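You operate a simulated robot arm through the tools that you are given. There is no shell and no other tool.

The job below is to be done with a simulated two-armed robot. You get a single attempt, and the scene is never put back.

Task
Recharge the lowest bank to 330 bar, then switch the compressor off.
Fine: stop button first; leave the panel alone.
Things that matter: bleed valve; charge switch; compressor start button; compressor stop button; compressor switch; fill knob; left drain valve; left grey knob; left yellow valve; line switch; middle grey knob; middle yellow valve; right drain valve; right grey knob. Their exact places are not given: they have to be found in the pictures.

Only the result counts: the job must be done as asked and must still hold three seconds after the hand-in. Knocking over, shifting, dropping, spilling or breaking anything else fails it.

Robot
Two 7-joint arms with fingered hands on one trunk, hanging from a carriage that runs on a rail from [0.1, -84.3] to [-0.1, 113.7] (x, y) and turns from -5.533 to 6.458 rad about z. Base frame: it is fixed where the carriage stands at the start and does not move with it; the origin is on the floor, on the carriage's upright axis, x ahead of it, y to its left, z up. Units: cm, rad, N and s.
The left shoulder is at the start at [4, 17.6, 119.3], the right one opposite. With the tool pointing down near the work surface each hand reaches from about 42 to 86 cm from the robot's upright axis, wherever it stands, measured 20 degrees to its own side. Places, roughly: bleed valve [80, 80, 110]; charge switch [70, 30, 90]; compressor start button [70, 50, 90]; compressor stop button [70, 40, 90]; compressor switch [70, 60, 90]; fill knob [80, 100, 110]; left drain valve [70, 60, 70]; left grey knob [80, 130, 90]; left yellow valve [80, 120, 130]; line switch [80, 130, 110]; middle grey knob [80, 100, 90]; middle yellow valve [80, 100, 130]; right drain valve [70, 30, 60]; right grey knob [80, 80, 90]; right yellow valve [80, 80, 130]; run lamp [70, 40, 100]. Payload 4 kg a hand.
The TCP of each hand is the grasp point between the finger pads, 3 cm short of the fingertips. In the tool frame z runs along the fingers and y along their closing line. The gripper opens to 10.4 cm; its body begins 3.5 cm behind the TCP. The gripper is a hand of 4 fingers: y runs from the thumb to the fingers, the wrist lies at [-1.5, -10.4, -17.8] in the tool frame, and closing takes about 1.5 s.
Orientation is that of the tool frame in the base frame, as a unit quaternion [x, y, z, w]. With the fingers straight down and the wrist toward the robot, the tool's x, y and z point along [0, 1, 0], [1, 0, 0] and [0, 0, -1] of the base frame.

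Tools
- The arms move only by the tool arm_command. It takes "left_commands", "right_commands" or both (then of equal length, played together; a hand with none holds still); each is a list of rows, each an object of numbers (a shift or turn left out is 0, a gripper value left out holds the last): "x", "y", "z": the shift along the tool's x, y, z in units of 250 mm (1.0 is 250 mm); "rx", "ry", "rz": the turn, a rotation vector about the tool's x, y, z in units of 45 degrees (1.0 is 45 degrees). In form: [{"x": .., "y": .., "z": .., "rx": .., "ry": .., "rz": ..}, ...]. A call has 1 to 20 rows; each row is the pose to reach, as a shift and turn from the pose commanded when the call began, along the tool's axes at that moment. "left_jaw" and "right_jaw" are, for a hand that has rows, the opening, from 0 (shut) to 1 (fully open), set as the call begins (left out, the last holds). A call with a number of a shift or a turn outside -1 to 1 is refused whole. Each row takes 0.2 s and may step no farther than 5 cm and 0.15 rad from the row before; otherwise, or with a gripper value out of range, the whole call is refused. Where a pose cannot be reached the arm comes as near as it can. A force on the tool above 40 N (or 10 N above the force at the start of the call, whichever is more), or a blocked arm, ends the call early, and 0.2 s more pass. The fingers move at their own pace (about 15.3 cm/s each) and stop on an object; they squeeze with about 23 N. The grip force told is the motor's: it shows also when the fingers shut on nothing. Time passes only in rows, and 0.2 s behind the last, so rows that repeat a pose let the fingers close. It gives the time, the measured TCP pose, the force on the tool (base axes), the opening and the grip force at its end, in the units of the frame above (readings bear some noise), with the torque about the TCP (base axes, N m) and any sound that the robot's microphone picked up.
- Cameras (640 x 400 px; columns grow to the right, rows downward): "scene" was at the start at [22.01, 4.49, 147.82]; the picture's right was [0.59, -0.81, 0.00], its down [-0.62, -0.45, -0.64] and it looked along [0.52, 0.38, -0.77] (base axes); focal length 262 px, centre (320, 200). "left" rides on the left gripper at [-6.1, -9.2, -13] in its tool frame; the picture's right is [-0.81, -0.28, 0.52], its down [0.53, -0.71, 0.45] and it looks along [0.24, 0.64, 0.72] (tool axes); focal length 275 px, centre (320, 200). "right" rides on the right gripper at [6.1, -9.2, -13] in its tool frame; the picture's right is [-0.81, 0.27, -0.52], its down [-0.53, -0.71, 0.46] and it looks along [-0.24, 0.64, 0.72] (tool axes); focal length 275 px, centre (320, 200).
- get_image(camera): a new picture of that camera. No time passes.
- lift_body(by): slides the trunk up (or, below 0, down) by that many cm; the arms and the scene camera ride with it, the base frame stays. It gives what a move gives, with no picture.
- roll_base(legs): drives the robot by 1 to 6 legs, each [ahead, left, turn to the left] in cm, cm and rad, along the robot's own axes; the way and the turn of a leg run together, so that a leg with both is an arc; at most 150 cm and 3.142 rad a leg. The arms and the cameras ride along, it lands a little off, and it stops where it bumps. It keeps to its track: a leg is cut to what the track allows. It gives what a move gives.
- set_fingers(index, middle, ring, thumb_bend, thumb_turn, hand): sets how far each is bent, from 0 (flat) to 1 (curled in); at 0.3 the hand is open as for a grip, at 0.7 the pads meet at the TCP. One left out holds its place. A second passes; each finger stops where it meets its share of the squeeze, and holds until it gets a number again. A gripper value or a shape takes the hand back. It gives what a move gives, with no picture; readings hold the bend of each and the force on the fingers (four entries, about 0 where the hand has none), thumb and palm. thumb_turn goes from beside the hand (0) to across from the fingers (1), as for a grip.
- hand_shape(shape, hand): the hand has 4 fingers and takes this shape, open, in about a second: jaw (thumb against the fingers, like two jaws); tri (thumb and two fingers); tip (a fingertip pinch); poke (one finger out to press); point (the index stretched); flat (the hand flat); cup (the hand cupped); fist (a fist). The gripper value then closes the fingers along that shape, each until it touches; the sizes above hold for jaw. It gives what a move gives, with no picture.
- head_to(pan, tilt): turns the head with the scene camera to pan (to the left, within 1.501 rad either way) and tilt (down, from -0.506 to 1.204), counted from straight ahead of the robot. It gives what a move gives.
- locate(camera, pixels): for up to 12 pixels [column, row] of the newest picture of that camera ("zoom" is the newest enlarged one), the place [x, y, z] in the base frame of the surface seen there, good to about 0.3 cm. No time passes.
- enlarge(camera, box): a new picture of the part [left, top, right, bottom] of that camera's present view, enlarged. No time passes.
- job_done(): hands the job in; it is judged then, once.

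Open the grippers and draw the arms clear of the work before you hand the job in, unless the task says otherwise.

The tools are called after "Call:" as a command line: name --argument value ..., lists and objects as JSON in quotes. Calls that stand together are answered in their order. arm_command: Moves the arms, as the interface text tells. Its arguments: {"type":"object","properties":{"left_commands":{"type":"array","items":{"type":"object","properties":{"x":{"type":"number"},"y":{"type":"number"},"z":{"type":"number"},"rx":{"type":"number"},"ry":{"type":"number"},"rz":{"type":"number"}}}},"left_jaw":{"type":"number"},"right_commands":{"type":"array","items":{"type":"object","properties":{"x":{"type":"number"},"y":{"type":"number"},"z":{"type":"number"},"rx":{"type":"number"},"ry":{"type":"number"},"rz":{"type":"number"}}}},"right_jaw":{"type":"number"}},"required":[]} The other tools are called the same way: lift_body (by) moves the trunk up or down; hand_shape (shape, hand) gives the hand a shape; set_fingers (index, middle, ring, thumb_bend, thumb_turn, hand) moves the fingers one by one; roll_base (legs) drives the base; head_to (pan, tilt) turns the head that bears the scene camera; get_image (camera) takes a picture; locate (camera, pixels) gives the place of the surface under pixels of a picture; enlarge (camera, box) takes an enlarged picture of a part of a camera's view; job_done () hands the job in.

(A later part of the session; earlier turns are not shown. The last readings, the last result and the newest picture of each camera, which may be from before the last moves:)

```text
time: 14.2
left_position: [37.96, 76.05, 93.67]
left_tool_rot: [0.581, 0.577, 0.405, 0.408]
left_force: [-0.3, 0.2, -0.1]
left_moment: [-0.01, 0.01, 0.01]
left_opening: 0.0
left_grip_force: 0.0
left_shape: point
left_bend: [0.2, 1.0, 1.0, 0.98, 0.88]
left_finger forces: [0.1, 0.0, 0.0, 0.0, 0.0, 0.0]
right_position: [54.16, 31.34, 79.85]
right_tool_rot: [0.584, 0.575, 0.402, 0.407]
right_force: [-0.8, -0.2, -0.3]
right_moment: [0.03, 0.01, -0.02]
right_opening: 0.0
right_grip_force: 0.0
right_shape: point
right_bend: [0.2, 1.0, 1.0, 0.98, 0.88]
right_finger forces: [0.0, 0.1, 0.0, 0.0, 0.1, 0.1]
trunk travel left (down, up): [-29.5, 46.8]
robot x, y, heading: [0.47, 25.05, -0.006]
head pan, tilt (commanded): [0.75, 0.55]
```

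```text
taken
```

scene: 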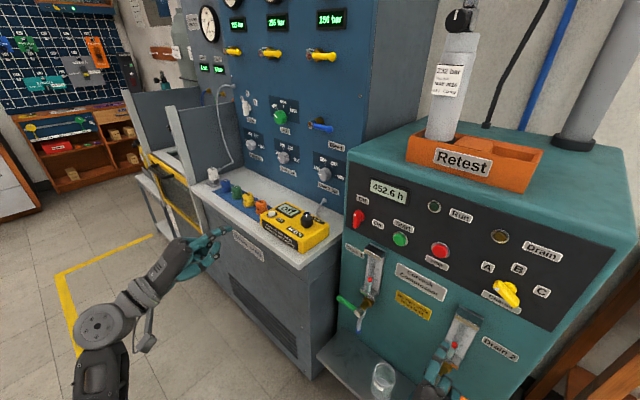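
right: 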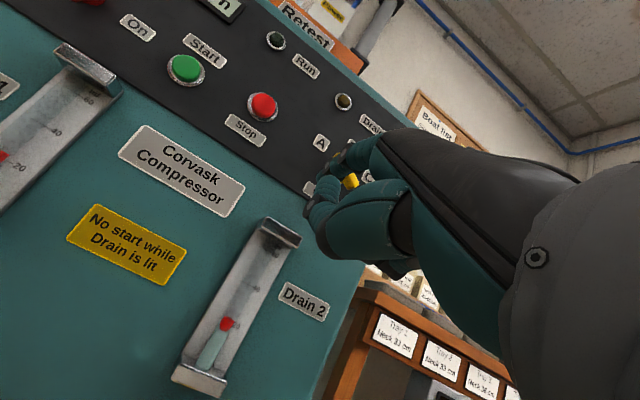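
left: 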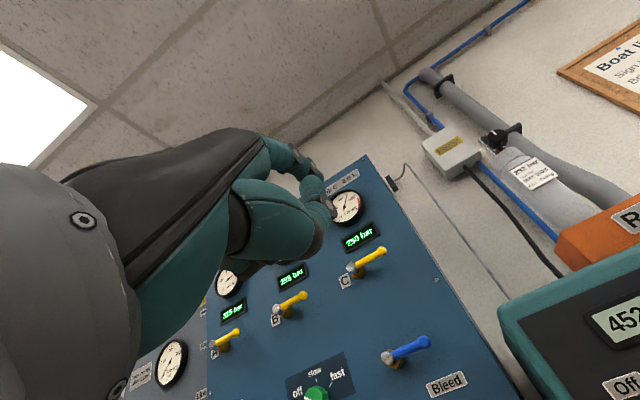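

Now I raise and align the right hand so the index tip stands before the panel just below the left end of the charge switch (target tip [62, 30, 91.5]).

Call:
arm_command --right_commands '[{"x": -0.034, "y": 0.103, "z": 0.019}, {"x": -0.068, "y": 0.206, "z": 0.038}, {"x": -0.1026, "y": 0.308, "z": 0.0565}, {"x": -0.1026, "y": 0.308, "z": 0.0565}]'

Call:
get_image --camera "scene"

Call:
enlarge --camera "scene" --box '[430, 240, 570, 340]'

Call:
get_image --camera "right"

```text
time: 15.2
left_position: [38.11, 76.15, 93.71]
left_tool_rot: [0.581, 0.577, 0.404, 0.408]
left_force: [-1.0, 0.3, 0.1]
left_moment: [0.0, 0.04, 0.0]
left_opening: 0.02
left_grip_force: 0.0
left_shape: point
left_bend: [0.2, 1.0, 1.0, 0.98, 0.88]
left_finger forces: [0.1, 0.1, 0.0, 0.0, 0.0, 0.0]
right_position: [58.21, 28.45, 86.57]
right_tool_rot: [0.585, 0.575, 0.402, 0.407]
right_force: [0.0, 0.3, 0.0]
right_moment: [-0.01, -0.01, -0.01]
right_opening: 0.0
right_grip_force: 0.1
right_shape: point
right_bend: [0.2, 1.0, 1.0, 0.98, 0.88]
right_finger forces: [0.0, 0.0, 0.0, 0.1, 0.0, 0.1]
trunk travel left (down, up): [-29.5, 46.8]
robot x, y, heading: [0.11, 25.3, -0.007]
head pan, tilt (commanded): [0.75, 0.55]
```

```text
taken
```

scene: 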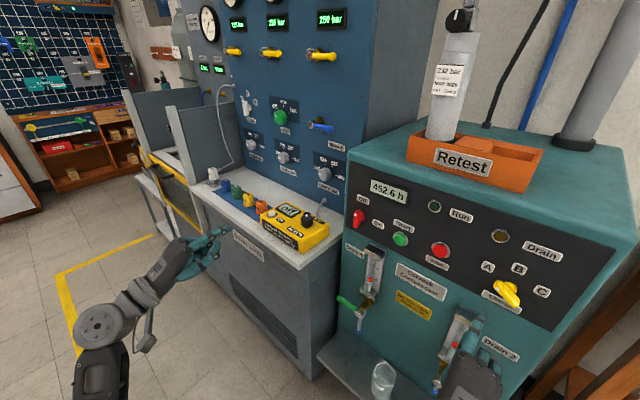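

```text
4.00 times, centred on (500, 290) of scene
```

zoom: 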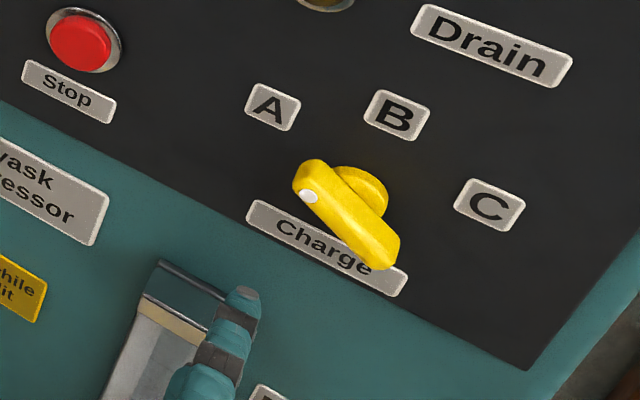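

```text
taken
```

right: 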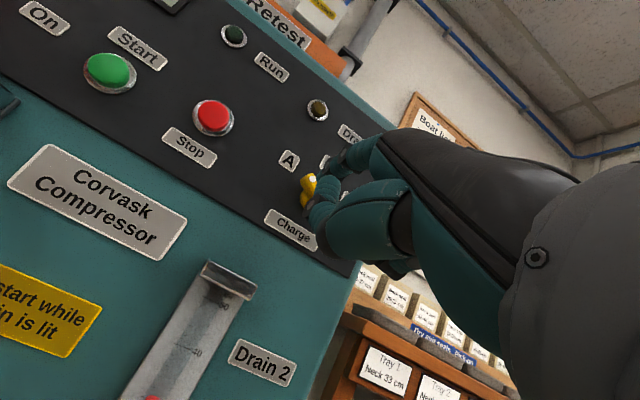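

I measure the fingertip (zoom (243,292)) and the charge switch once more from this closer view.

Call:
locate --camera "zoom" --pixels '[[243, 290], [250, 300], [235, 315], [308, 196], [300, 175], [322, 168], [320, 222], [372, 262], [388, 238], [345, 215], [375, 190], [365, 172]]'

```text
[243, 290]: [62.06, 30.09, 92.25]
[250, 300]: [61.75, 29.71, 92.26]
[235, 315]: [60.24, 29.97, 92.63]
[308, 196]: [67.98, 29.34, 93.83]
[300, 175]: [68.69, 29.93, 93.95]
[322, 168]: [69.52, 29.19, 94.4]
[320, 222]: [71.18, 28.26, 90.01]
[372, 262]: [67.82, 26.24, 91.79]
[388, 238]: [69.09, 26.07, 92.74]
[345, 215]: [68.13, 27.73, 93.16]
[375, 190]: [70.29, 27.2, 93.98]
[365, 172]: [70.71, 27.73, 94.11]
```

The tip is at [62.1, 30.0, 91.5] as planned. I advance 7.2 cm toward the panel so the fingertip reaches x≈69.3, under the switch's left end.

Call:
arm_command --right_commands '[{"x": 0.003, "y": 0.025, "z": 0.0675}, {"x": 0.006, "y": 0.05, "z": 0.135}, {"x": 0.009, "y": 0.075, "z": 0.2025}, {"x": 0.0125, "y": 0.099, "z": 0.27}, {"x": 0.0125, "y": 0.099, "z": 0.27}]'

Call:
enlarge --camera "scene" --box '[430, 240, 570, 340]'

Call:
get_image --camera "right"

```text
time: 16.4
left_position: [38.02, 76.24, 93.62]
left_tool_rot: [0.581, 0.577, 0.404, 0.408]
left_force: [-0.7, -0.2, -0.3]
left_moment: [0.0, 0.01, -0.02]
left_opening: 0.0
left_grip_force: 0.0
left_shape: point
left_bend: [0.2, 1.0, 1.0, 0.98, 0.88]
left_finger forces: [0.0, 0.0, 0.0, 0.0, 0.0, 0.0]
right_position: [64.44, 29.85, 87.57]
right_tool_rot: [0.588, 0.574, 0.399, 0.406]
right_force: [0.3, 0.0, -1.1]
right_moment: [-0.01, 0.0, -0.05]
right_opening: 0.01
right_grip_force: 0.0
right_shape: point
right_bend: [0.2, 1.0, 1.0, 0.98, 0.88]
right_finger forces: [0.0, 0.1, 0.0, 0.1, 0.1, 0.1]
right hand out of reach, approached as far as the arm can: row 2, 3, 4, 5
trunk travel left (down, up): [-29.5, 46.8]
robot x, y, heading: [-0.08, 25.38, -0.01]
head pan, tilt (commanded): [0.75, 0.55]
```

```text
4.00 times, centred on (500, 290) of scene
```

zoom: 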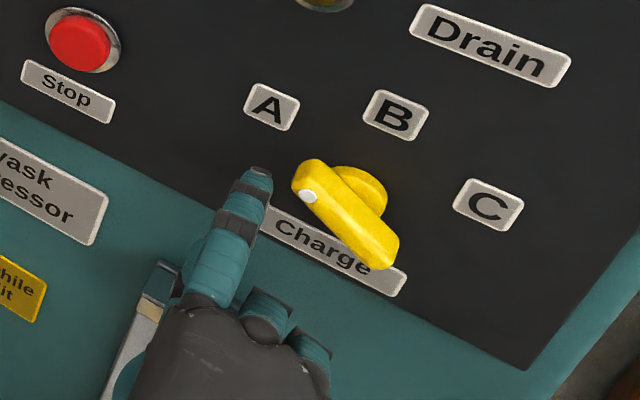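

```text
taken
```

right: 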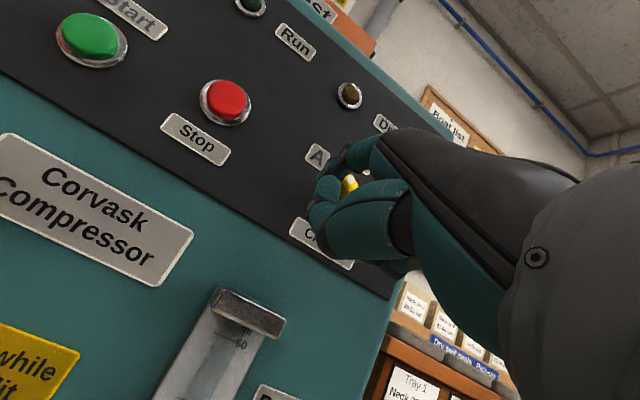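

The right arm hit a joint limit reaching across (at [64.4, 29.9, 87.6]). I back the hand off 8 cm and roll the base further left so that the switch lies on the right arm's own side.

Call:
arm_command --right_commands '[{"y": -0.037, "z": -0.1}, {"y": -0.074, "z": -0.2}, {"y": -0.11, "z": -0.3}]'

Call:
head_to --pan 1.2 --tilt 0.6

Call:
get_image --camera "scene"

```text
time: 17.2
left_position: [38.05, 76.18, 93.6]
left_tool_rot: [0.58, 0.577, 0.405, 0.408]
left_force: [0.6, 0.1, -0.6]
left_moment: [0.01, -0.02, 0.02]
left_opening: 0.01
left_grip_force: 0.0
left_shape: point
left_bend: [0.2, 1.0, 1.0, 0.98, 0.88]
left_finger forces: [0.1, 0.0, 0.0, 0.0, 0.1, 0.0]
right_position: [56.5, 30.04, 87.69]
right_tool_rot: [0.585, 0.576, 0.402, 0.407]
right_force: [-0.6, -0.5, 0.4]
right_moment: [0.01, 0.0, 0.01]
right_opening: 0.01
right_grip_force: 0.1
right_shape: point
right_bend: [0.2, 1.0, 1.0, 0.98, 0.88]
right_finger forces: [0.1, 0.0, 0.1, 0.0, 0.1, 0.0]
trunk travel left (down, up): [-29.5, 46.8]
robot x, y, heading: [0.41, 25.29, -0.002]
head pan, tilt (commanded): [0.75, 0.55]
```

```text
time: 18.1
left_position: [38.02, 76.18, 93.59]
left_tool_rot: [0.58, 0.577, 0.405, 0.408]
left_force: [0.5, 0.2, -0.2]
left_moment: [-0.02, 0.04, -0.02]
left_opening: 0.0
left_grip_force: 0.2
left_shape: point
left_bend: [0.2, 1.0, 1.0, 0.98, 0.88]
left_finger forces: [0.0, 0.0, 0.0, 0.0, 0.0, 0.1]
right_position: [56.41, 29.86, 87.61]
right_tool_rot: [0.585, 0.575, 0.402, 0.407]
right_force: [-0.5, -0.2, 0.8]
right_moment: [-0.02, 0.02, -0.03]
right_opening: 0.01
right_grip_force: 0.1
right_shape: point
right_bend: [0.2, 1.0, 1.0, 0.98, 0.88]
right_finger forces: [0.0, 0.1, 0.1, 0.1, 0.0, 0.1]
trunk travel left (down, up): [-29.5, 46.8]
robot x, y, heading: [-0.55, 25.2, -0.007]
head pan, tilt (commanded): [1.201, 0.6]
```

```text
taken
```

scene: 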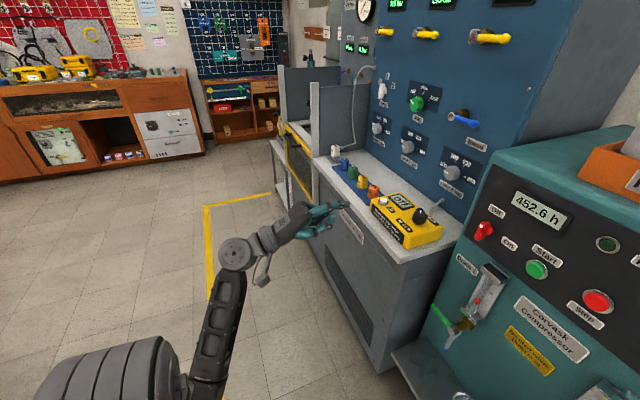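

The left side is open; I check how far the yellow-edged booth frame (280,170) sticks out before rolling.

Call:
locate --camera "scene" --pixels '[[275, 150], [290, 145], [300, 190], [282, 70], [345, 90], [340, 200], [400, 350], [300, 230]]'

```text
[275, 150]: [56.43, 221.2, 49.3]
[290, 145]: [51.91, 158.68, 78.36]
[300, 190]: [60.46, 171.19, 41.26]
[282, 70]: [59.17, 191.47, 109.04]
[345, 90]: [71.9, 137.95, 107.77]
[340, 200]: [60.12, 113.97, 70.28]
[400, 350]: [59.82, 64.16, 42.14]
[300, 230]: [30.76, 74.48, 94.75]
```

The booth frame is at x≥52 and y≥137, well away. I roll 23 cm left.

Call:
roll_base --legs '[[0, 23, 0]]'

Call:
head_to --pan 0.3 --tilt 0.55

Call:
get_image --camera "scene"

```text
time: 19.8
left_position: [37.85, 99.38, 93.62]
left_tool_rot: [0.579, 0.578, 0.406, 0.407]
left_force: [-0.5, 0.5, -0.2]
left_moment: [-0.02, -0.01, -0.02]
left_opening: 0.02
left_grip_force: 0.0
left_shape: point
left_bend: [0.2, 1.0, 1.0, 0.98, 0.88]
left_finger forces: [0.1, 0.0, 0.0, 0.0, 0.0, 0.0]
right_position: [56.61, 53.24, 87.54]
right_tool_rot: [0.584, 0.576, 0.402, 0.407]
right_force: [-0.2, 0.4, 0.5]
right_moment: [-0.01, -0.02, -0.02]
right_opening: 0.0
right_grip_force: 0.1
right_shape: point
right_bend: [0.2, 1.0, 1.0, 0.98, 0.88]
right_finger forces: [0.0, 0.0, 0.0, 0.0, 0.0, 0.1]
trunk travel left (down, up): [-29.5, 46.8]
robot x, y, heading: [-0.04, 48.22, -0.001]
head pan, tilt (commanded): [1.201, 0.6]
```

```text
time: 21.0
left_position: [37.92, 99.25, 93.62]
left_tool_rot: [0.579, 0.578, 0.406, 0.407]
left_force: [0.1, -0.8, -0.1]
left_moment: [0.0, 0.01, 0.02]
left_opening: 0.0
left_grip_force: 0.0
left_shape: point
left_bend: [0.2, 1.0, 1.0, 0.98, 0.88]
left_finger forces: [0.0, 0.1, 0.0, 0.0, 0.1, 0.1]
right_position: [56.48, 53.06, 87.64]
right_tool_rot: [0.583, 0.577, 0.402, 0.406]
right_force: [0.2, 0.2, 0.6]
right_moment: [0.04, 0.0, -0.02]
right_opening: 0.0
right_grip_force: 0.1
right_shape: point
right_bend: [0.2, 1.0, 1.0, 0.98, 0.88]
right_finger forces: [0.0, 0.0, 0.1, 0.1, 0.1, 0.0]
trunk travel left (down, up): [-29.5, 46.8]
robot x, y, heading: [0.17, 48.02, -0.002]
head pan, tilt (commanded): [0.3, 0.55]
```

```text
taken
```

scene: 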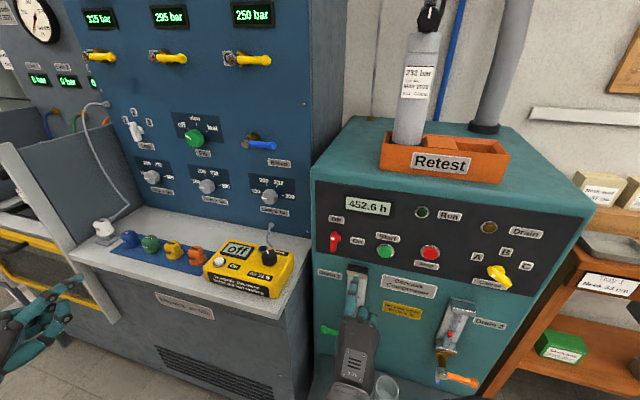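

The view shows all readouts and the compressor. I move the right hand 24 cm to the right, back in front of the charge switch.

Call:
arm_command --right_commands '[{"x": -0.161, "y": -0.002, "z": 0.014}, {"x": -0.322, "y": -0.004, "z": 0.028}, {"x": -0.483, "y": -0.006, "z": 0.042}, {"x": -0.644, "y": -0.008, "z": 0.056}, {"x": -0.805, "y": -0.01, "z": 0.07}, {"x": -0.966, "y": -0.0125, "z": 0.083}, {"x": -0.966, "y": -0.0125, "z": 0.083}]'

Call:
enlarge --camera "scene" --box '[430, 230, 560, 320]'

```text
time: 22.6
left_position: [37.83, 99.29, 93.63]
left_tool_rot: [0.579, 0.578, 0.405, 0.407]
left_force: [-1.3, -1.2, 0.4]
left_moment: [0.0, 0.03, 0.02]
left_opening: 0.0
left_grip_force: 0.0
left_shape: point
left_bend: [0.2, 1.0, 1.0, 0.98, 0.88]
left_finger forces: [0.0, 0.0, 0.0, 0.1, 0.0, 0.1]
right_position: [53.5, 44.32, 91.58]
right_tool_rot: [0.585, 0.575, 0.402, 0.407]
right_force: [0.5, 0.1, 0.0]
right_moment: [-0.03, 0.01, 0.0]
right_opening: 0.02
right_grip_force: 0.0
right_shape: point
right_bend: [0.2, 1.0, 1.0, 0.98, 0.88]
right_finger forces: [0.0, 0.1, 0.0, 0.0, 0.1, 0.1]
right hand out of reach, approached as far as the arm can: row 2, 3, 4, 5, 6, 7
trunk travel left (down, up): [-29.5, 46.8]
robot x, y, heading: [-0.03, 47.96, -0.003]
head pan, tilt (commanded): [0.3, 0.55]
```

```text
4.44 times, centred on (495, 275) of scene
```

zoom: 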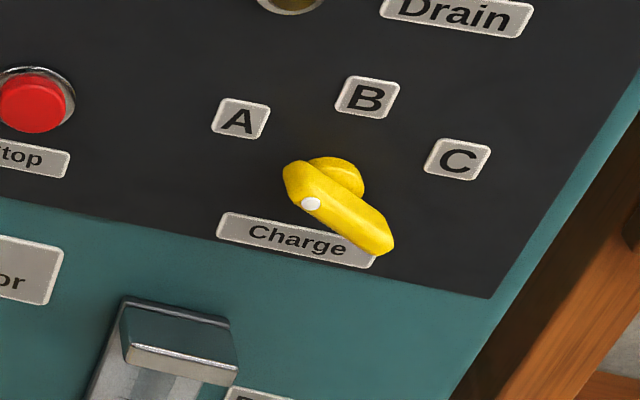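

The arm stalled at [53.5, 44.3, 91.6], apparently a joint limit. I look down at the arms to understand their posture.

Call:
head_to --pan -0.2 --tilt 1.2

Call:
get_image --camera "scene"

```text
time: 23.6
left_position: [37.79, 99.18, 93.71]
left_tool_rot: [0.579, 0.579, 0.405, 0.407]
left_force: [-1.0, -1.2, -0.2]
left_moment: [0.01, -0.01, -0.01]
left_opening: 0.01
left_grip_force: 0.0
left_shape: point
left_bend: [0.2, 1.0, 1.0, 0.98, 0.88]
left_finger forces: [0.0, 0.0, 0.0, 0.0, 0.0, 0.0]
right_position: [53.62, 44.29, 91.52]
right_tool_rot: [0.585, 0.576, 0.401, 0.406]
right_force: [-0.5, 0.4, 0.8]
right_moment: [-0.04, -0.01, 0.01]
right_opening: 0.01
right_grip_force: 0.1
right_shape: point
right_bend: [0.2, 1.0, 1.0, 0.98, 0.88]
right_finger forces: [0.1, 0.0, 0.1, 0.0, 0.0, 0.0]
trunk travel left (down, up): [-29.5, 46.8]
robot x, y, heading: [-0.08, 47.86, -0.006]
head pan, tilt (commanded): [-0.201, 1.201]
```

```text
taken
```

scene: 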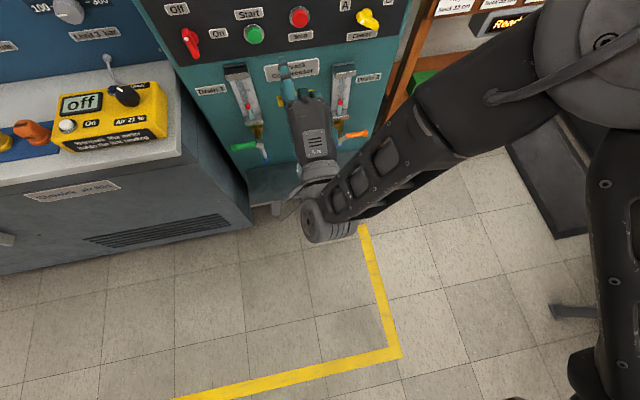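

The picture shows the right forearm coming in from an out-turned elbow on the right, so the wrist runs out when the hand goes right; it works better with the hand to the robot's left. I roll back right 36 cm so the switch lies to the left of the robot axis.

Call:
roll_base --legs '[[0, -36, 0]]'

Call:
head_to --pan 0.75 --tilt 0.55

Call:
get_image --camera "scene"

```text
time: 26.0
left_position: [37.91, 62.76, 93.6]
left_tool_rot: [0.579, 0.578, 0.406, 0.408]
left_force: [-0.7, -0.3, 0.9]
left_moment: [-0.01, 0.01, 0.0]
left_opening: 0.03
left_grip_force: 0.0
left_shape: point
left_bend: [0.2, 1.0, 1.0, 0.98, 0.88]
left_finger forces: [0.1, 0.1, 0.0, 0.0, 0.0, 0.1]
right_position: [53.6, 7.89, 91.63]
right_tool_rot: [0.585, 0.576, 0.402, 0.406]
right_force: [0.1, 0.2, 0.4]
right_moment: [-0.02, 0.0, 0.0]
right_opening: 0.0
right_grip_force: 0.0
right_shape: point
right_bend: [0.2, 1.0, 1.0, 0.98, 0.88]
right_finger forces: [0.0, 0.0, 0.0, 0.1, 0.1, 0.0]
trunk travel left (down, up): [-29.5, 46.8]
robot x, y, heading: [0.04, 11.86, -0.003]
head pan, tilt (commanded): [-0.201, 1.201]
```

```text
time: 27.2
left_position: [37.88, 62.86, 93.81]
left_tool_rot: [0.579, 0.578, 0.406, 0.407]
left_force: [0.6, 0.3, 0.8]
left_moment: [0.0, -0.01, 0.0]
left_opening: 0.02
left_grip_force: 0.0
left_shape: point
left_bend: [0.2, 1.0, 1.0, 0.98, 0.88]
left_finger forces: [0.1, 0.0, 0.1, 0.1, 0.0, 0.1]
right_position: [53.77, 7.87, 91.68]
right_tool_rot: [0.585, 0.575, 0.402, 0.407]
right_force: [-0.3, 0.3, 0.5]
right_moment: [-0.03, -0.03, 0.0]
right_opening: 0.0
right_grip_force: 0.1
right_shape: point
right_bend: [0.2, 1.0, 1.0, 0.98, 0.88]
right_finger forces: [0.0, 0.0, 0.0, 0.0, 0.0, 0.0]
trunk travel left (down, up): [-29.5, 46.8]
robot x, y, heading: [-0.0, 11.68, -0.003]
head pan, tilt (commanded): [0.75, 0.55]
```

```text
taken
```

scene: 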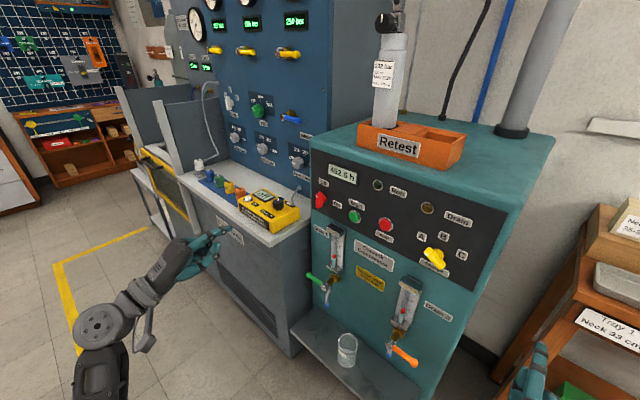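

The view is now unblocked. I move the right hand left and forward to the pre-contact place before the charge switch.

Call:
arm_command --right_commands '[{"x": 0.139, "y": -0.022, "z": 0.037}, {"x": 0.278, "y": -0.045, "z": 0.074}, {"x": 0.417, "y": -0.067, "z": 0.111}, {"x": 0.556, "y": -0.089, "z": 0.149}, {"x": 0.695, "y": -0.112, "z": 0.186}, {"x": 0.834, "y": -0.134, "z": 0.223}, {"x": 0.834, "y": -0.134, "z": 0.223}]'

Call:
get_image --camera "scene"

Call:
enlarge --camera "scene" --box '[370, 200, 530, 300]'

```text
time: 28.8
left_position: [37.94, 62.79, 93.6]
left_tool_rot: [0.579, 0.578, 0.406, 0.407]
left_force: [0.4, -0.4, 0.3]
left_moment: [0.0, 0.03, -0.04]
left_opening: 0.0
left_grip_force: 0.0
left_shape: point
left_bend: [0.2, 1.0, 1.0, 0.98, 0.88]
left_finger forces: [0.0, 0.0, 0.1, 0.1, 0.0, 0.0]
right_position: [58.01, 28.55, 86.72]
right_tool_rot: [0.586, 0.576, 0.4, 0.405]
right_force: [0.6, 0.1, -0.1]
right_moment: [0.0, 0.02, -0.03]
right_opening: 0.0
right_grip_force: 0.1
right_shape: point
right_bend: [0.2, 1.0, 1.0, 0.98, 0.88]
right_finger forces: [0.0, 0.0, 0.0, 0.0, 0.0, 0.1]
trunk travel left (down, up): [-29.5, 46.8]
robot x, y, heading: [-0.08, 11.6, -0.008]
head pan, tilt (commanded): [0.75, 0.55]
```

```text
taken
```

scene: 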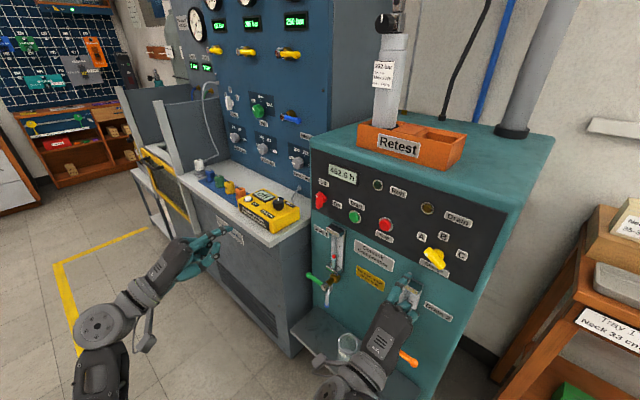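

```text
4.00 times, centred on (450, 250) of scene
```

zoom: 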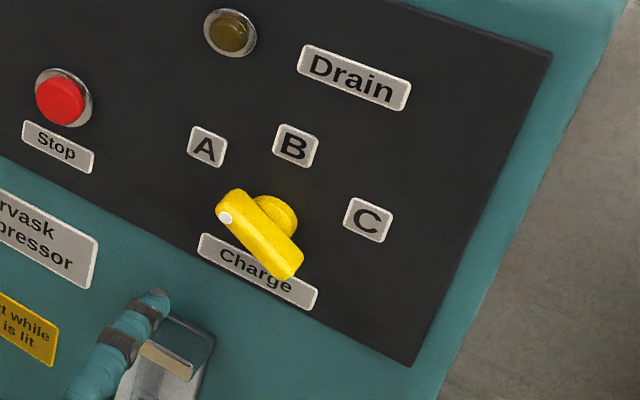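

The hand reached its target [58.0, 28.6, 86.7] this time. I advance 7.3 cm so the fingertip slides in below the left end of the switch.

Call:
arm_command --right_commands '[{"x": 0.004, "y": 0.024, "z": 0.069}, {"x": 0.008, "y": 0.048, "z": 0.138}, {"x": 0.013, "y": 0.073, "z": 0.206}, {"x": 0.017, "y": 0.097, "z": 0.275}, {"x": 0.017, "y": 0.097, "z": 0.275}]'

Call:
enlarge --camera "scene" --box '[370, 200, 530, 300]'

Call:
get_image --camera "right"

```text
time: 30.0
left_position: [37.84, 62.91, 93.64]
left_tool_rot: [0.579, 0.578, 0.406, 0.407]
left_force: [0.1, -0.1, 0.3]
left_moment: [0.01, -0.01, -0.01]
left_opening: 0.0
left_grip_force: 0.1
left_shape: point
left_bend: [0.2, 1.0, 1.0, 0.98, 0.88]
left_finger forces: [0.0, 0.0, 0.1, 0.1, 0.0, 0.0]
right_position: [65.08, 27.58, 87.18]
right_tool_rot: [0.586, 0.577, 0.4, 0.405]
right_force: [-2.3, 1.1, -2.8]
right_moment: [-0.14, -0.04, 0.04]
right_opening: 9.62
right_grip_force: 0.0
right_shape: point
right_bend: [0.21, 1.0, 1.0, 0.98, 0.88]
right_finger forces: [3.9, 0.0, 0.0, 0.0, 0.1, 0.0]
right hand out of reach, approached as far as the arm can: row 1, 2, 3, 4, 5
trunk travel left (down, up): [-29.5, 46.8]
robot x, y, heading: [-0.22, 11.45, -0.007]
head pan, tilt (commanded): [0.75, 0.55]
```

```text
4.00 times, centred on (450, 250) of scene
```

zoom: 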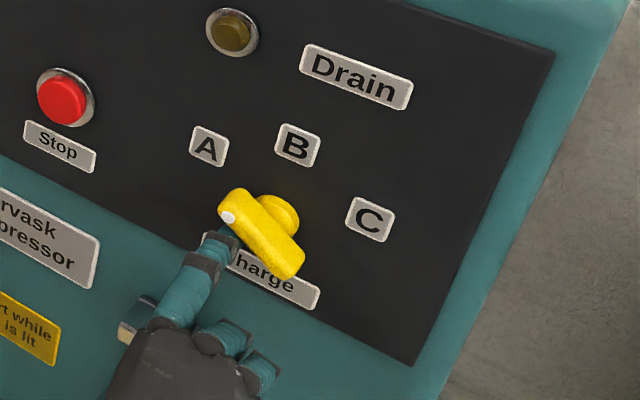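

```text
taken
```

right: 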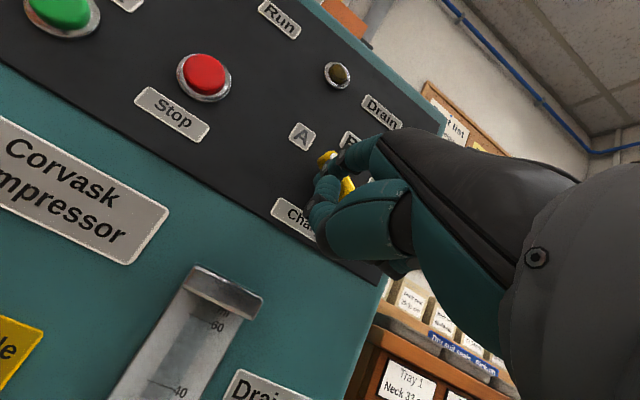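

The fingertip just touches the bar's underside (−2.8 N), but the arm is at its left limit there (TCP y 27.6 instead of 28.9). I back off, roll 7 cm left to the middle of its window, and re-approach.

Call:
arm_command --right_commands '[{"y": -0.045, "z": -0.07}, {"y": -0.07, "z": -0.14}, {"y": -0.1, "z": -0.21}, {"y": -0.12, "z": -0.28}]'

Call:
roll_base --legs '[[0, 7, 0]]'

Call:
get_image --camera "scene"

```text
time: 31.0
left_position: [37.8, 62.75, 93.69]
left_tool_rot: [0.58, 0.578, 0.405, 0.407]
left_force: [0.4, -0.7, -0.8]
left_moment: [-0.02, 0.0, 0.0]
left_opening: 0.01
left_grip_force: 0.0
left_shape: point
left_bend: [0.2, 1.0, 1.0, 0.98, 0.88]
left_finger forces: [0.0, 0.0, 0.0, 0.0, 0.1, 0.0]
right_position: [57.4, 27.73, 86.96]
right_tool_rot: [0.585, 0.575, 0.402, 0.407]
right_force: [0.0, -0.1, 0.3]
right_moment: [0.02, 0.0, 0.01]
right_opening: 9.6
right_grip_force: 0.0
right_shape: point
right_bend: [0.2, 1.0, 1.0, 0.98, 0.88]
right_finger forces: [0.0, 0.1, 0.0, 0.1, 0.0, 0.1]
trunk travel left (down, up): [-29.5, 46.8]
robot x, y, heading: [-0.15, 11.62, -0.01]
head pan, tilt (commanded): [0.75, 0.55]
```

```text
time: 32.0
left_position: [37.95, 69.87, 93.69]
left_tool_rot: [0.579, 0.578, 0.406, 0.407]
left_force: [0.4, -0.5, -0.6]
left_moment: [-0.01, 0.02, -0.03]
left_opening: 0.0
left_grip_force: 0.1
left_shape: point
left_bend: [0.2, 1.0, 1.0, 0.98, 0.88]
left_finger forces: [0.1, 0.1, 0.0, 0.0, 0.1, 0.0]
right_position: [57.57, 34.61, 86.88]
right_tool_rot: [0.585, 0.575, 0.402, 0.406]
right_force: [1.2, -0.9, 0.0]
right_moment: [-0.01, 0.0, -0.02]
right_opening: 9.6
right_grip_force: 0.0
right_shape: point
right_bend: [0.2, 1.0, 1.0, 0.98, 0.88]
right_finger forces: [0.0, 0.0, 0.0, 0.1, 0.0, 0.0]
trunk travel left (down, up): [-29.5, 46.8]
robot x, y, heading: [-0.28, 18.62, -0.002]
head pan, tilt (commanded): [0.75, 0.55]
```

```text
taken
```

scene: 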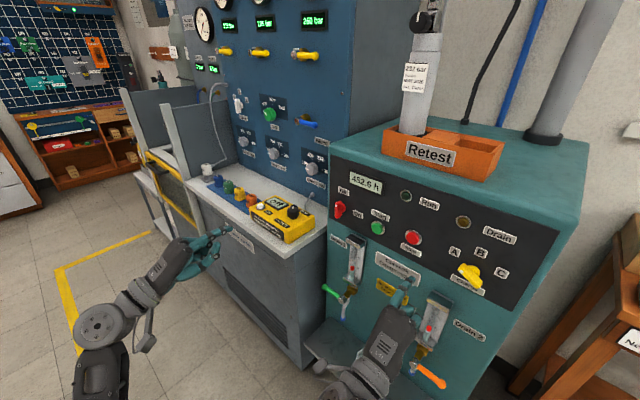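

Base is at y≈18.6. I shift the right hand to y≈28.9 and advance again under the switch's left end.

Call:
arm_command --right_commands '[{"x": -0.114, "y": -0.006, "z": 0.0125}, {"x": -0.227, "y": -0.012, "z": 0.025}, {"x": -0.226, "y": 0.0135, "z": 0.0945}, {"x": -0.2245, "y": 0.039, "z": 0.164}, {"x": -0.223, "y": 0.0645, "z": 0.2335}, {"x": -0.222, "y": 0.09, "z": 0.303}, {"x": -0.222, "y": 0.09, "z": 0.303}]'

Call:
enlarge --camera "scene" --box '[400, 210, 560, 310]'

```text
time: 33.6
left_position: [37.85, 69.75, 93.69]
left_tool_rot: [0.579, 0.578, 0.406, 0.408]
left_force: [-0.5, -0.2, -0.6]
left_moment: [-0.03, -0.02, 0.01]
left_opening: 0.0
left_grip_force: 0.0
left_shape: point
left_bend: [0.2, 1.0, 1.0, 0.98, 0.88]
left_finger forces: [0.0, 0.1, 0.1, 0.1, 0.1, 0.1]
right_position: [65.28, 29.08, 86.44]
right_tool_rot: [0.585, 0.576, 0.401, 0.406]
right_force: [-0.6, -0.9, 0.7]
right_moment: [0.0, 0.03, -0.01]
right_opening: 9.6
right_grip_force: 0.0
right_shape: point
right_bend: [0.2, 1.0, 1.0, 0.98, 0.88]
right_finger forces: [0.0, 0.0, 0.0, 0.0, 0.1, 0.0]
trunk travel left (down, up): [-29.5, 46.8]
robot x, y, heading: [-0.12, 18.88, -0.003]
head pan, tilt (commanded): [0.75, 0.55]
```

```text
4.00 times, centred on (480, 260) of scene
```

zoom: 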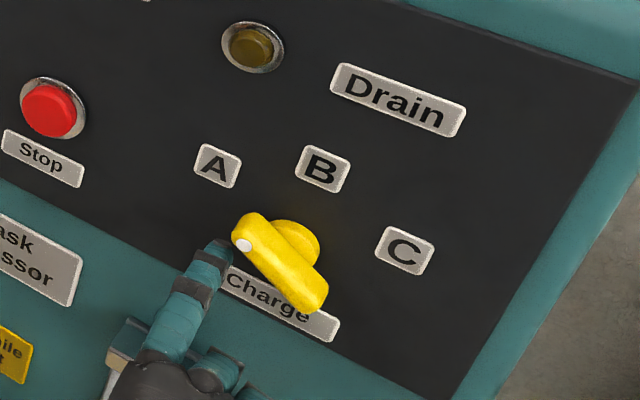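

The tip is now at about [69.2, 30.4, 91.3], just below the bar. I push the bar's left end upward along its arc for the first ~30°.

Call:
arm_command --right_commands '[{"x": -0.016, "y": 0.0263, "z": -0.0094}, {"x": -0.016, "y": 0.0563, "z": -0.0205}, {"x": -0.0152, "y": 0.0818, "z": -0.03}, {"x": -0.02, "y": 0.1043, "z": -0.0381}, {"x": -0.02, "y": 0.1043, "z": -0.0381}]'

Call:
enlarge --camera "scene" --box '[400, 210, 560, 310]'

```text
time: 34.8
left_position: [37.86, 69.82, 93.62]
left_tool_rot: [0.58, 0.577, 0.405, 0.408]
left_force: [-0.6, 0.0, -0.5]
left_moment: [-0.01, -0.01, -0.01]
left_opening: 0.0
left_grip_force: 0.1
left_shape: point
left_bend: [0.2, 1.0, 1.0, 0.98, 0.88]
left_finger forces: [0.1, 0.0, 0.0, 0.0, 0.0, 0.0]
right_position: [65.41, 28.47, 89.24]
right_tool_rot: [0.585, 0.576, 0.402, 0.406]
right_force: [0.1, 0.5, 0.2]
right_moment: [0.0, -0.01, 0.03]
right_opening: 9.61
right_grip_force: 0.1
right_shape: point
right_bend: [0.2, 1.0, 1.0, 0.98, 0.88]
right_finger forces: [0.1, 0.0, 0.1, 0.0, 0.0, 0.0]
trunk travel left (down, up): [-29.5, 46.8]
robot x, y, heading: [-0.29, 18.98, 0.0]
head pan, tilt (commanded): [0.75, 0.55]
```

```text
4.00 times, centred on (480, 260) of scene
```

zoom: 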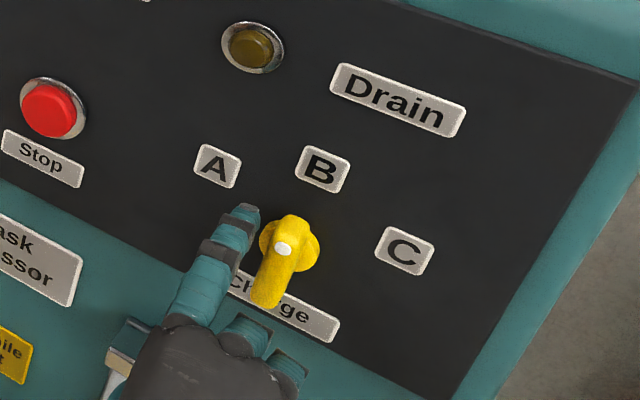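

The switch clicked to B (bar vertical, white dot up), with no load left on the finger. I continue the arc pushing the top end to the right toward C.

Call:
arm_command --right_commands '[{"x": -0.008, "y": 0.0375, "z": -0.0137}, {"x": -0.028, "y": 0.0413, "z": -0.0148}, {"x": -0.0447, "y": 0.0505, "z": -0.0179}, {"x": -0.0683, "y": 0.0578, "z": -0.0202}, {"x": -0.0931, "y": 0.0595, "z": -0.0204}, {"x": -0.0931, "y": 0.0595, "z": -0.0204}]'

Call:
enlarge --camera "scene" --box '[400, 210, 560, 310]'

```text
time: 36.2
left_position: [37.84, 69.82, 93.66]
left_tool_rot: [0.58, 0.577, 0.405, 0.408]
left_force: [0.2, -0.3, 0.8]
left_moment: [-0.01, 0.02, -0.02]
left_opening: 0.0
left_grip_force: 0.0
left_shape: point
left_bend: [0.2, 1.0, 1.0, 0.98, 0.88]
left_finger forces: [0.0, 0.0, 0.0, 0.1, 0.0, 0.0]
right_position: [65.4, 26.07, 90.86]
right_tool_rot: [0.585, 0.575, 0.402, 0.406]
right_force: [-0.3, -0.6, 0.9]
right_moment: [0.0, -0.02, 0.02]
right_opening: 0.0
right_grip_force: 0.1
right_shape: point
right_bend: [0.19, 1.0, 1.0, 0.98, 0.88]
right_finger forces: [0.5, 0.1, 0.0, 0.0, 0.0, 0.0]
trunk travel left (down, up): [-29.5, 46.8]
robot x, y, heading: [0.08, 18.54, -0.004]
head pan, tilt (commanded): [0.75, 0.55]
```

```text
4.00 times, centred on (480, 260) of scene
```

zoom: 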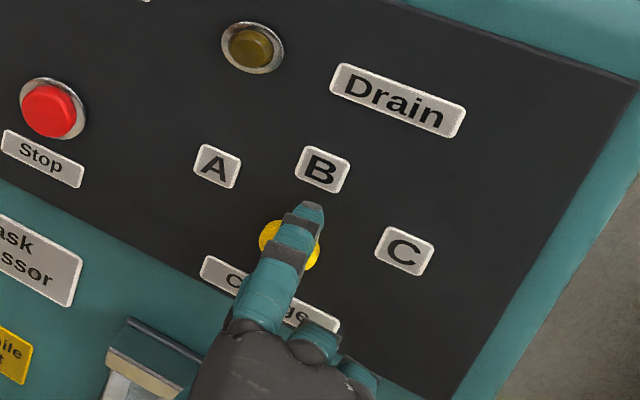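

The finger hides the bar now, so I look through the right-hand camera.

Call:
enlarge --camera "right" --box '[240, 80, 440, 280]'

Call:
enlarge --camera "left" --box '[320, 100, 640, 300]'

```text
2.00 times, centred on (340, 180) of right
```

zoom: 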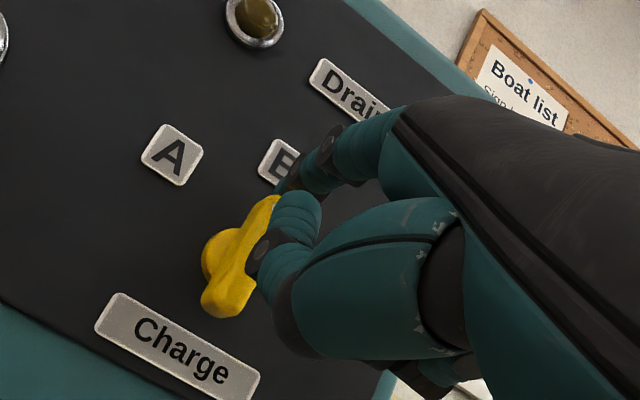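

```text
2.00 times, centred on (480, 200) of left
```

zoom: 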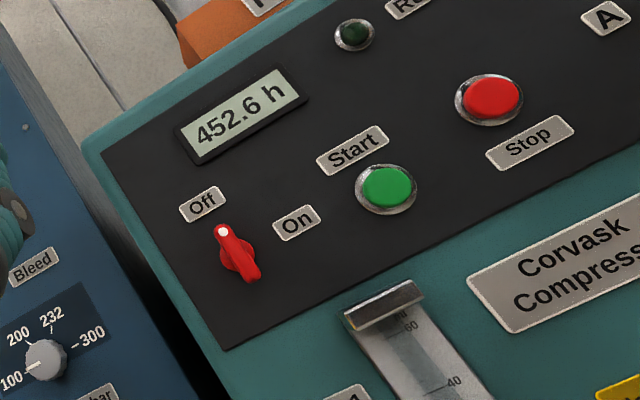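

The bar still looks vertical (B) in the right-hand view, so the finger likely slid over its top end. I check the fingertip and bar places.

Call:
locate --camera "right" --pixels '[[360, 230], [355, 225], [372, 185], [378, 178], [350, 205], [345, 210], [383, 172], [362, 200]]'

Call:
enlarge --camera "scene" --box '[440, 240, 510, 290]'

```text
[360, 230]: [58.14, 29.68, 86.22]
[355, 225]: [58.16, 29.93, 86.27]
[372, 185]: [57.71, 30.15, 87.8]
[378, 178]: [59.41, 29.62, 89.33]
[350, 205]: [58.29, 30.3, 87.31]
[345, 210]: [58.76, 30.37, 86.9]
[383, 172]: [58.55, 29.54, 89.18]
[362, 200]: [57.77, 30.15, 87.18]
```

```text
8.00 times, centred on (475, 265) of scene
```

zoom: 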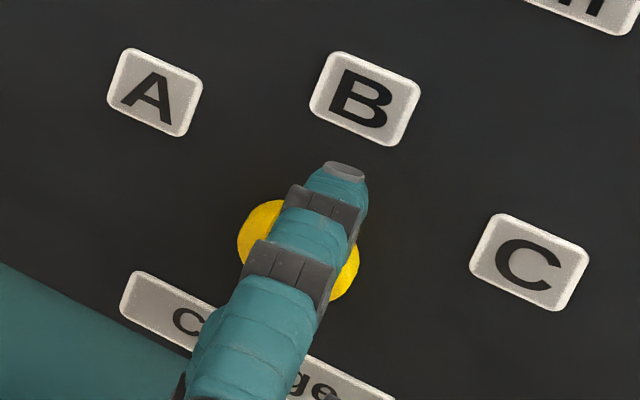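

The finger covers the bar; I lift over its top and return to the left side, lower and a little deeper (tip to x≈70.2), to push again with better purchase.

Call:
arm_command --right_commands '[{"x": 0, "y": 0.0713, "z": -0.0262}, {"x": 0.0599, "y": 0.0709, "z": -0.0271}, {"x": 0.1158, "y": 0.0706, "z": -0.0278}, {"x": 0.1158, "y": 0.018, "z": -0.008}, {"x": 0.1158, "y": -0.0345, "z": 0.0108}, {"x": 0.1164, "y": -0.0221, "z": 0.0446}, {"x": 0.1164, "y": -0.0221, "z": 0.0446}]'

Call:
enlarge --camera "scene" --box '[440, 230, 520, 290]'

```text
time: 37.8
left_position: [37.79, 69.59, 93.66]
left_tool_rot: [0.58, 0.578, 0.405, 0.408]
left_force: [1.2, 0.0, 0.4]
left_moment: [0.01, 0.02, 0.0]
left_opening: 0.01
left_grip_force: 0.1
left_shape: point
left_bend: [0.2, 1.0, 1.0, 0.98, 0.88]
left_finger forces: [0.1, 0.1, 0.0, 0.1, 0.1, 0.0]
right_position: [66.11, 29.01, 89.97]
right_tool_rot: [0.585, 0.575, 0.402, 0.406]
right_force: [0.0, -0.1, 0.4]
right_moment: [-0.03, 0.0, 0.03]
right_opening: 0.0
right_grip_force: 0.1
right_shape: point
right_bend: [0.2, 1.0, 1.0, 0.98, 0.88]
right_finger forces: [0.0, 0.0, 0.0, 0.1, 0.0, 0.0]
trunk travel left (down, up): [-29.5, 46.8]
robot x, y, heading: [0.12, 18.75, -0.001]
head pan, tilt (commanded): [0.75, 0.55]
```

```text
6.67 times, centred on (480, 260) of scene
```

zoom: 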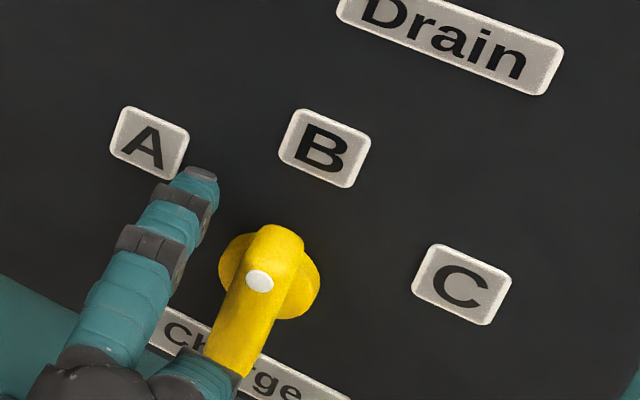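

The bar stands at B; I measure its ends (zoom (280,235), (228,362)), its dot (260,280) and the fingertip (205,180).

Call:
locate --camera "zoom" --pixels '[[280, 235], [275, 250], [258, 281], [245, 320], [228, 362], [222, 350], [205, 172], [200, 180], [185, 210], [300, 290], [215, 380], [180, 390]]'

```text
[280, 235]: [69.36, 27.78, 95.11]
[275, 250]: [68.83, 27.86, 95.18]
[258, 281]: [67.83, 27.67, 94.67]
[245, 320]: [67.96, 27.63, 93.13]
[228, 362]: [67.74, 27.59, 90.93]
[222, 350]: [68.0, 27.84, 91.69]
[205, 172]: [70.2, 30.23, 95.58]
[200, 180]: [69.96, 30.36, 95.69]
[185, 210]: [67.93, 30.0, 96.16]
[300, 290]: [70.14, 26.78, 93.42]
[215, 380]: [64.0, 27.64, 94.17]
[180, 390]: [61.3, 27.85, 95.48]
```

The bar's top end is only at z≈95.2, so my earlier push was too high. I push again at z≈94.4 with the tip at x≈69.6, following the arc toward C.

Call:
arm_command --right_commands '[{"x": -0.0242, "y": -0.026, "z": -0.0071}, {"x": -0.0462, "y": -0.0259, "z": -0.0068}, {"x": -0.0618, "y": -0.013, "z": -0.0112}, {"x": -0.0802, "y": -0.0039, "z": -0.0143}, {"x": -0.1001, "y": 0.0, "z": -0.0154}, {"x": -0.1001, "y": 0.0, "z": -0.0154}]'

Call:
enlarge --camera "scene" --box '[440, 230, 520, 290]'

Call:
enlarge --camera "right" --box '[240, 80, 440, 280]'

```text
time: 39.2
left_position: [38.0, 69.78, 93.65]
left_tool_rot: [0.579, 0.578, 0.406, 0.407]
left_force: [0.4, 0.0, -0.6]
left_moment: [-0.02, -0.02, -0.03]
left_opening: 0.0
left_grip_force: 0.1
left_shape: point
left_bend: [0.2, 1.0, 1.0, 0.98, 0.88]
left_finger forces: [0.1, 0.0, 0.0, 0.0, 0.0, 0.1]
right_position: [65.86, 26.55, 90.01]
right_tool_rot: [0.586, 0.576, 0.401, 0.406]
right_force: [0.5, -0.1, 0.1]
right_moment: [0.0, 0.02, -0.02]
right_opening: 9.61
right_grip_force: 0.0
right_shape: point
right_bend: [0.2, 1.0, 1.0, 0.98, 0.88]
right_finger forces: [0.0, 0.0, 0.1, 0.0, 0.1, 0.1]
trunk travel left (down, up): [-29.5, 46.8]
robot x, y, heading: [-0.14, 18.32, -0.009]
head pan, tilt (commanded): [0.75, 0.55]
```

```text
6.67 times, centred on (480, 260) of scene
```

zoom: 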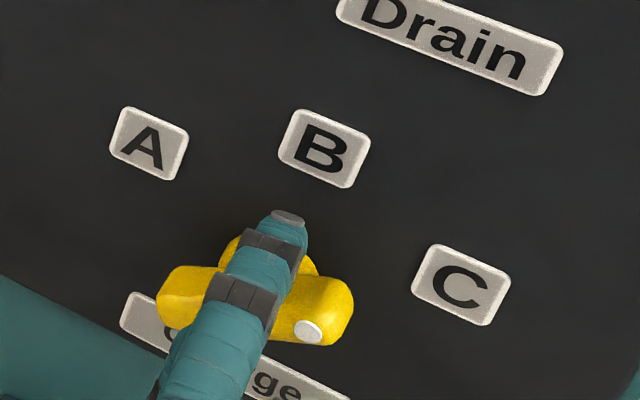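

```text
2.00 times, centred on (340, 180) of right
```

zoom: 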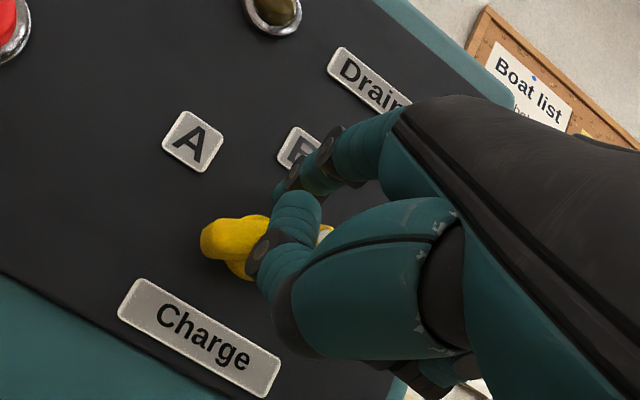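

The switch clicked to C (white dot now at the right end, (310,332) in the zoom). I withdraw the finger straight back and check.

Call:
arm_command --right_commands '[{"y": 0.01, "z": -0.03}, {"y": -0.02, "z": -0.12}, {"y": -0.06, "z": -0.22}, {"y": -0.1, "z": -0.32}, {"y": -0.1, "z": -0.32}]'

Call:
enlarge --camera "scene" --box '[430, 220, 530, 290]'

```text
time: 40.4
left_position: [37.84, 69.87, 93.75]
left_tool_rot: [0.578, 0.578, 0.407, 0.408]
left_force: [0.0, 0.0, 0.5]
left_moment: [-0.03, -0.01, 0.03]
left_opening: 0.0
left_grip_force: 0.1
left_shape: point
left_bend: [0.2, 1.0, 1.0, 0.98, 0.88]
left_finger forces: [0.0, 0.0, 0.0, 0.1, 0.0, 0.0]
right_position: [57.37, 26.78, 90.49]
right_tool_rot: [0.586, 0.575, 0.401, 0.407]
right_force: [0.3, -0.2, 0.4]
right_moment: [0.01, -0.01, -0.02]
right_opening: 9.64
right_grip_force: 0.1
right_shape: point
right_bend: [0.2, 1.0, 1.0, 0.98, 0.88]
right_finger forces: [0.0, 0.0, 0.0, 0.0, 0.0, 0.1]
trunk travel left (down, up): [-29.5, 46.8]
robot x, y, heading: [0.05, 18.77, -0.002]
head pan, tilt (commanded): [0.75, 0.55]
```

```text
5.71 times, centred on (480, 255) of scene
```

zoom: 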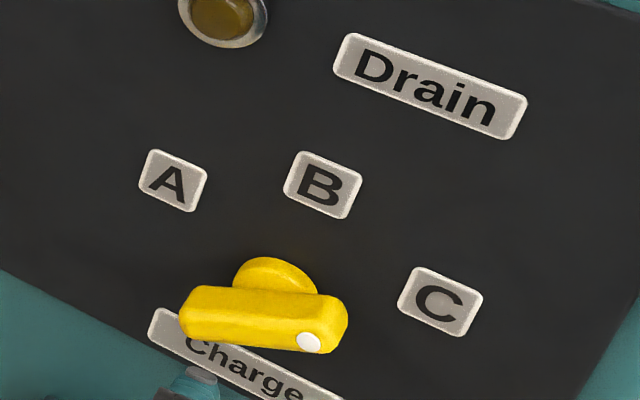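

Charge points at C. I roll 32 cm left for the compressor switch with the same hand, first checking the bar's direction by its ends.

Call:
locate --camera "zoom" --pixels '[[308, 342], [195, 305], [335, 300], [275, 265], [440, 300]]'

Call:
roll_base --legs '[[0, 32, 0]]'

Call:
head_to --pan 0.45 --tilt 0.5

Call:
get_image --camera "scene"

```text
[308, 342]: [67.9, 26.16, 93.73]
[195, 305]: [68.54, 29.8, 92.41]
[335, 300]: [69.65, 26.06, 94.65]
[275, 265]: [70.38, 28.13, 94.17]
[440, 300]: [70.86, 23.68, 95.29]
```

```text
time: 42.5
left_position: [38.07, 101.41, 93.79]
left_tool_rot: [0.58, 0.577, 0.405, 0.408]
left_force: [-0.1, -0.8, -0.9]
left_moment: [0.02, 0.03, 0.02]
left_opening: 0.0
left_grip_force: 0.1
left_shape: point
left_bend: [0.2, 1.0, 1.0, 0.98, 0.88]
left_finger forces: [0.0, 0.0, 0.0, 0.0, 0.0, 0.0]
right_position: [57.47, 58.31, 90.51]
right_tool_rot: [0.587, 0.574, 0.4, 0.408]
right_force: [0.8, -0.2, 0.1]
right_moment: [-0.01, -0.02, -0.06]
right_opening: 9.62
right_grip_force: 0.0
right_shape: point
right_bend: [0.2, 1.0, 1.0, 0.98, 0.88]
right_finger forces: [0.1, 0.1, 0.0, 0.1, 0.1, 0.0]
trunk travel left (down, up): [-29.5, 46.8]
robot x, y, heading: [0.01, 50.22, -0.008]
head pan, tilt (commanded): [0.75, 0.55]
```

```text
time: 43.4
left_position: [38.0, 101.47, 93.56]
left_tool_rot: [0.58, 0.577, 0.405, 0.408]
left_force: [0.3, 0.3, -0.5]
left_moment: [-0.01, -0.03, -0.03]
left_opening: 0.0
left_grip_force: 0.1
left_shape: point
left_bend: [0.2, 1.0, 1.0, 0.98, 0.88]
left_finger forces: [0.0, 0.0, 0.2, 0.0, 0.1, 0.1]
right_position: [57.46, 58.28, 90.41]
right_tool_rot: [0.586, 0.575, 0.401, 0.406]
right_force: [-0.1, 0.4, -0.5]
right_moment: [0.0, 0.0, 0.01]
right_opening: 9.6
right_grip_force: 0.1
right_shape: point
right_bend: [0.2, 1.0, 1.0, 0.98, 0.88]
right_finger forces: [0.1, 0.0, 0.0, 0.0, 0.1, 0.1]
trunk travel left (down, up): [-29.5, 46.8]
robot x, y, heading: [-0.17, 50.54, -0.004]
head pan, tilt (commanded): [0.45, 0.499]
```

```text
taken
```

scene: 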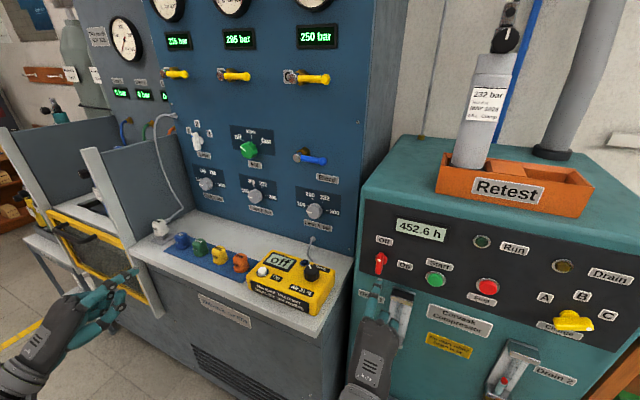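

The charge bar points at C (dot at y 26.2, z 93.7; tail y 29.8, z 92.4). Now I zoom on the red compressor switch at (380,262) and measure it.

Call:
enlarge --camera "scene" --box '[350, 220, 450, 290]'

```text
5.71 times, centred on (400, 255) of scene
```

zoom: 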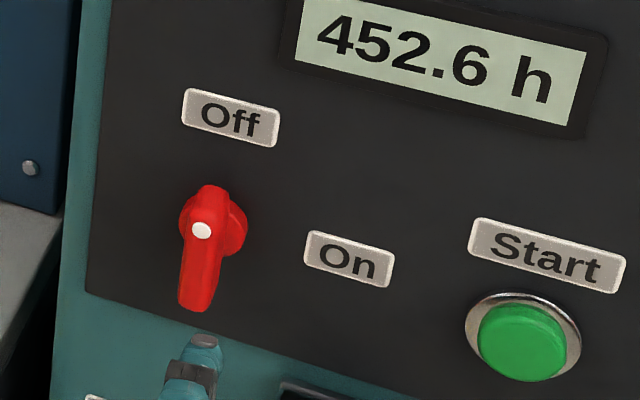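

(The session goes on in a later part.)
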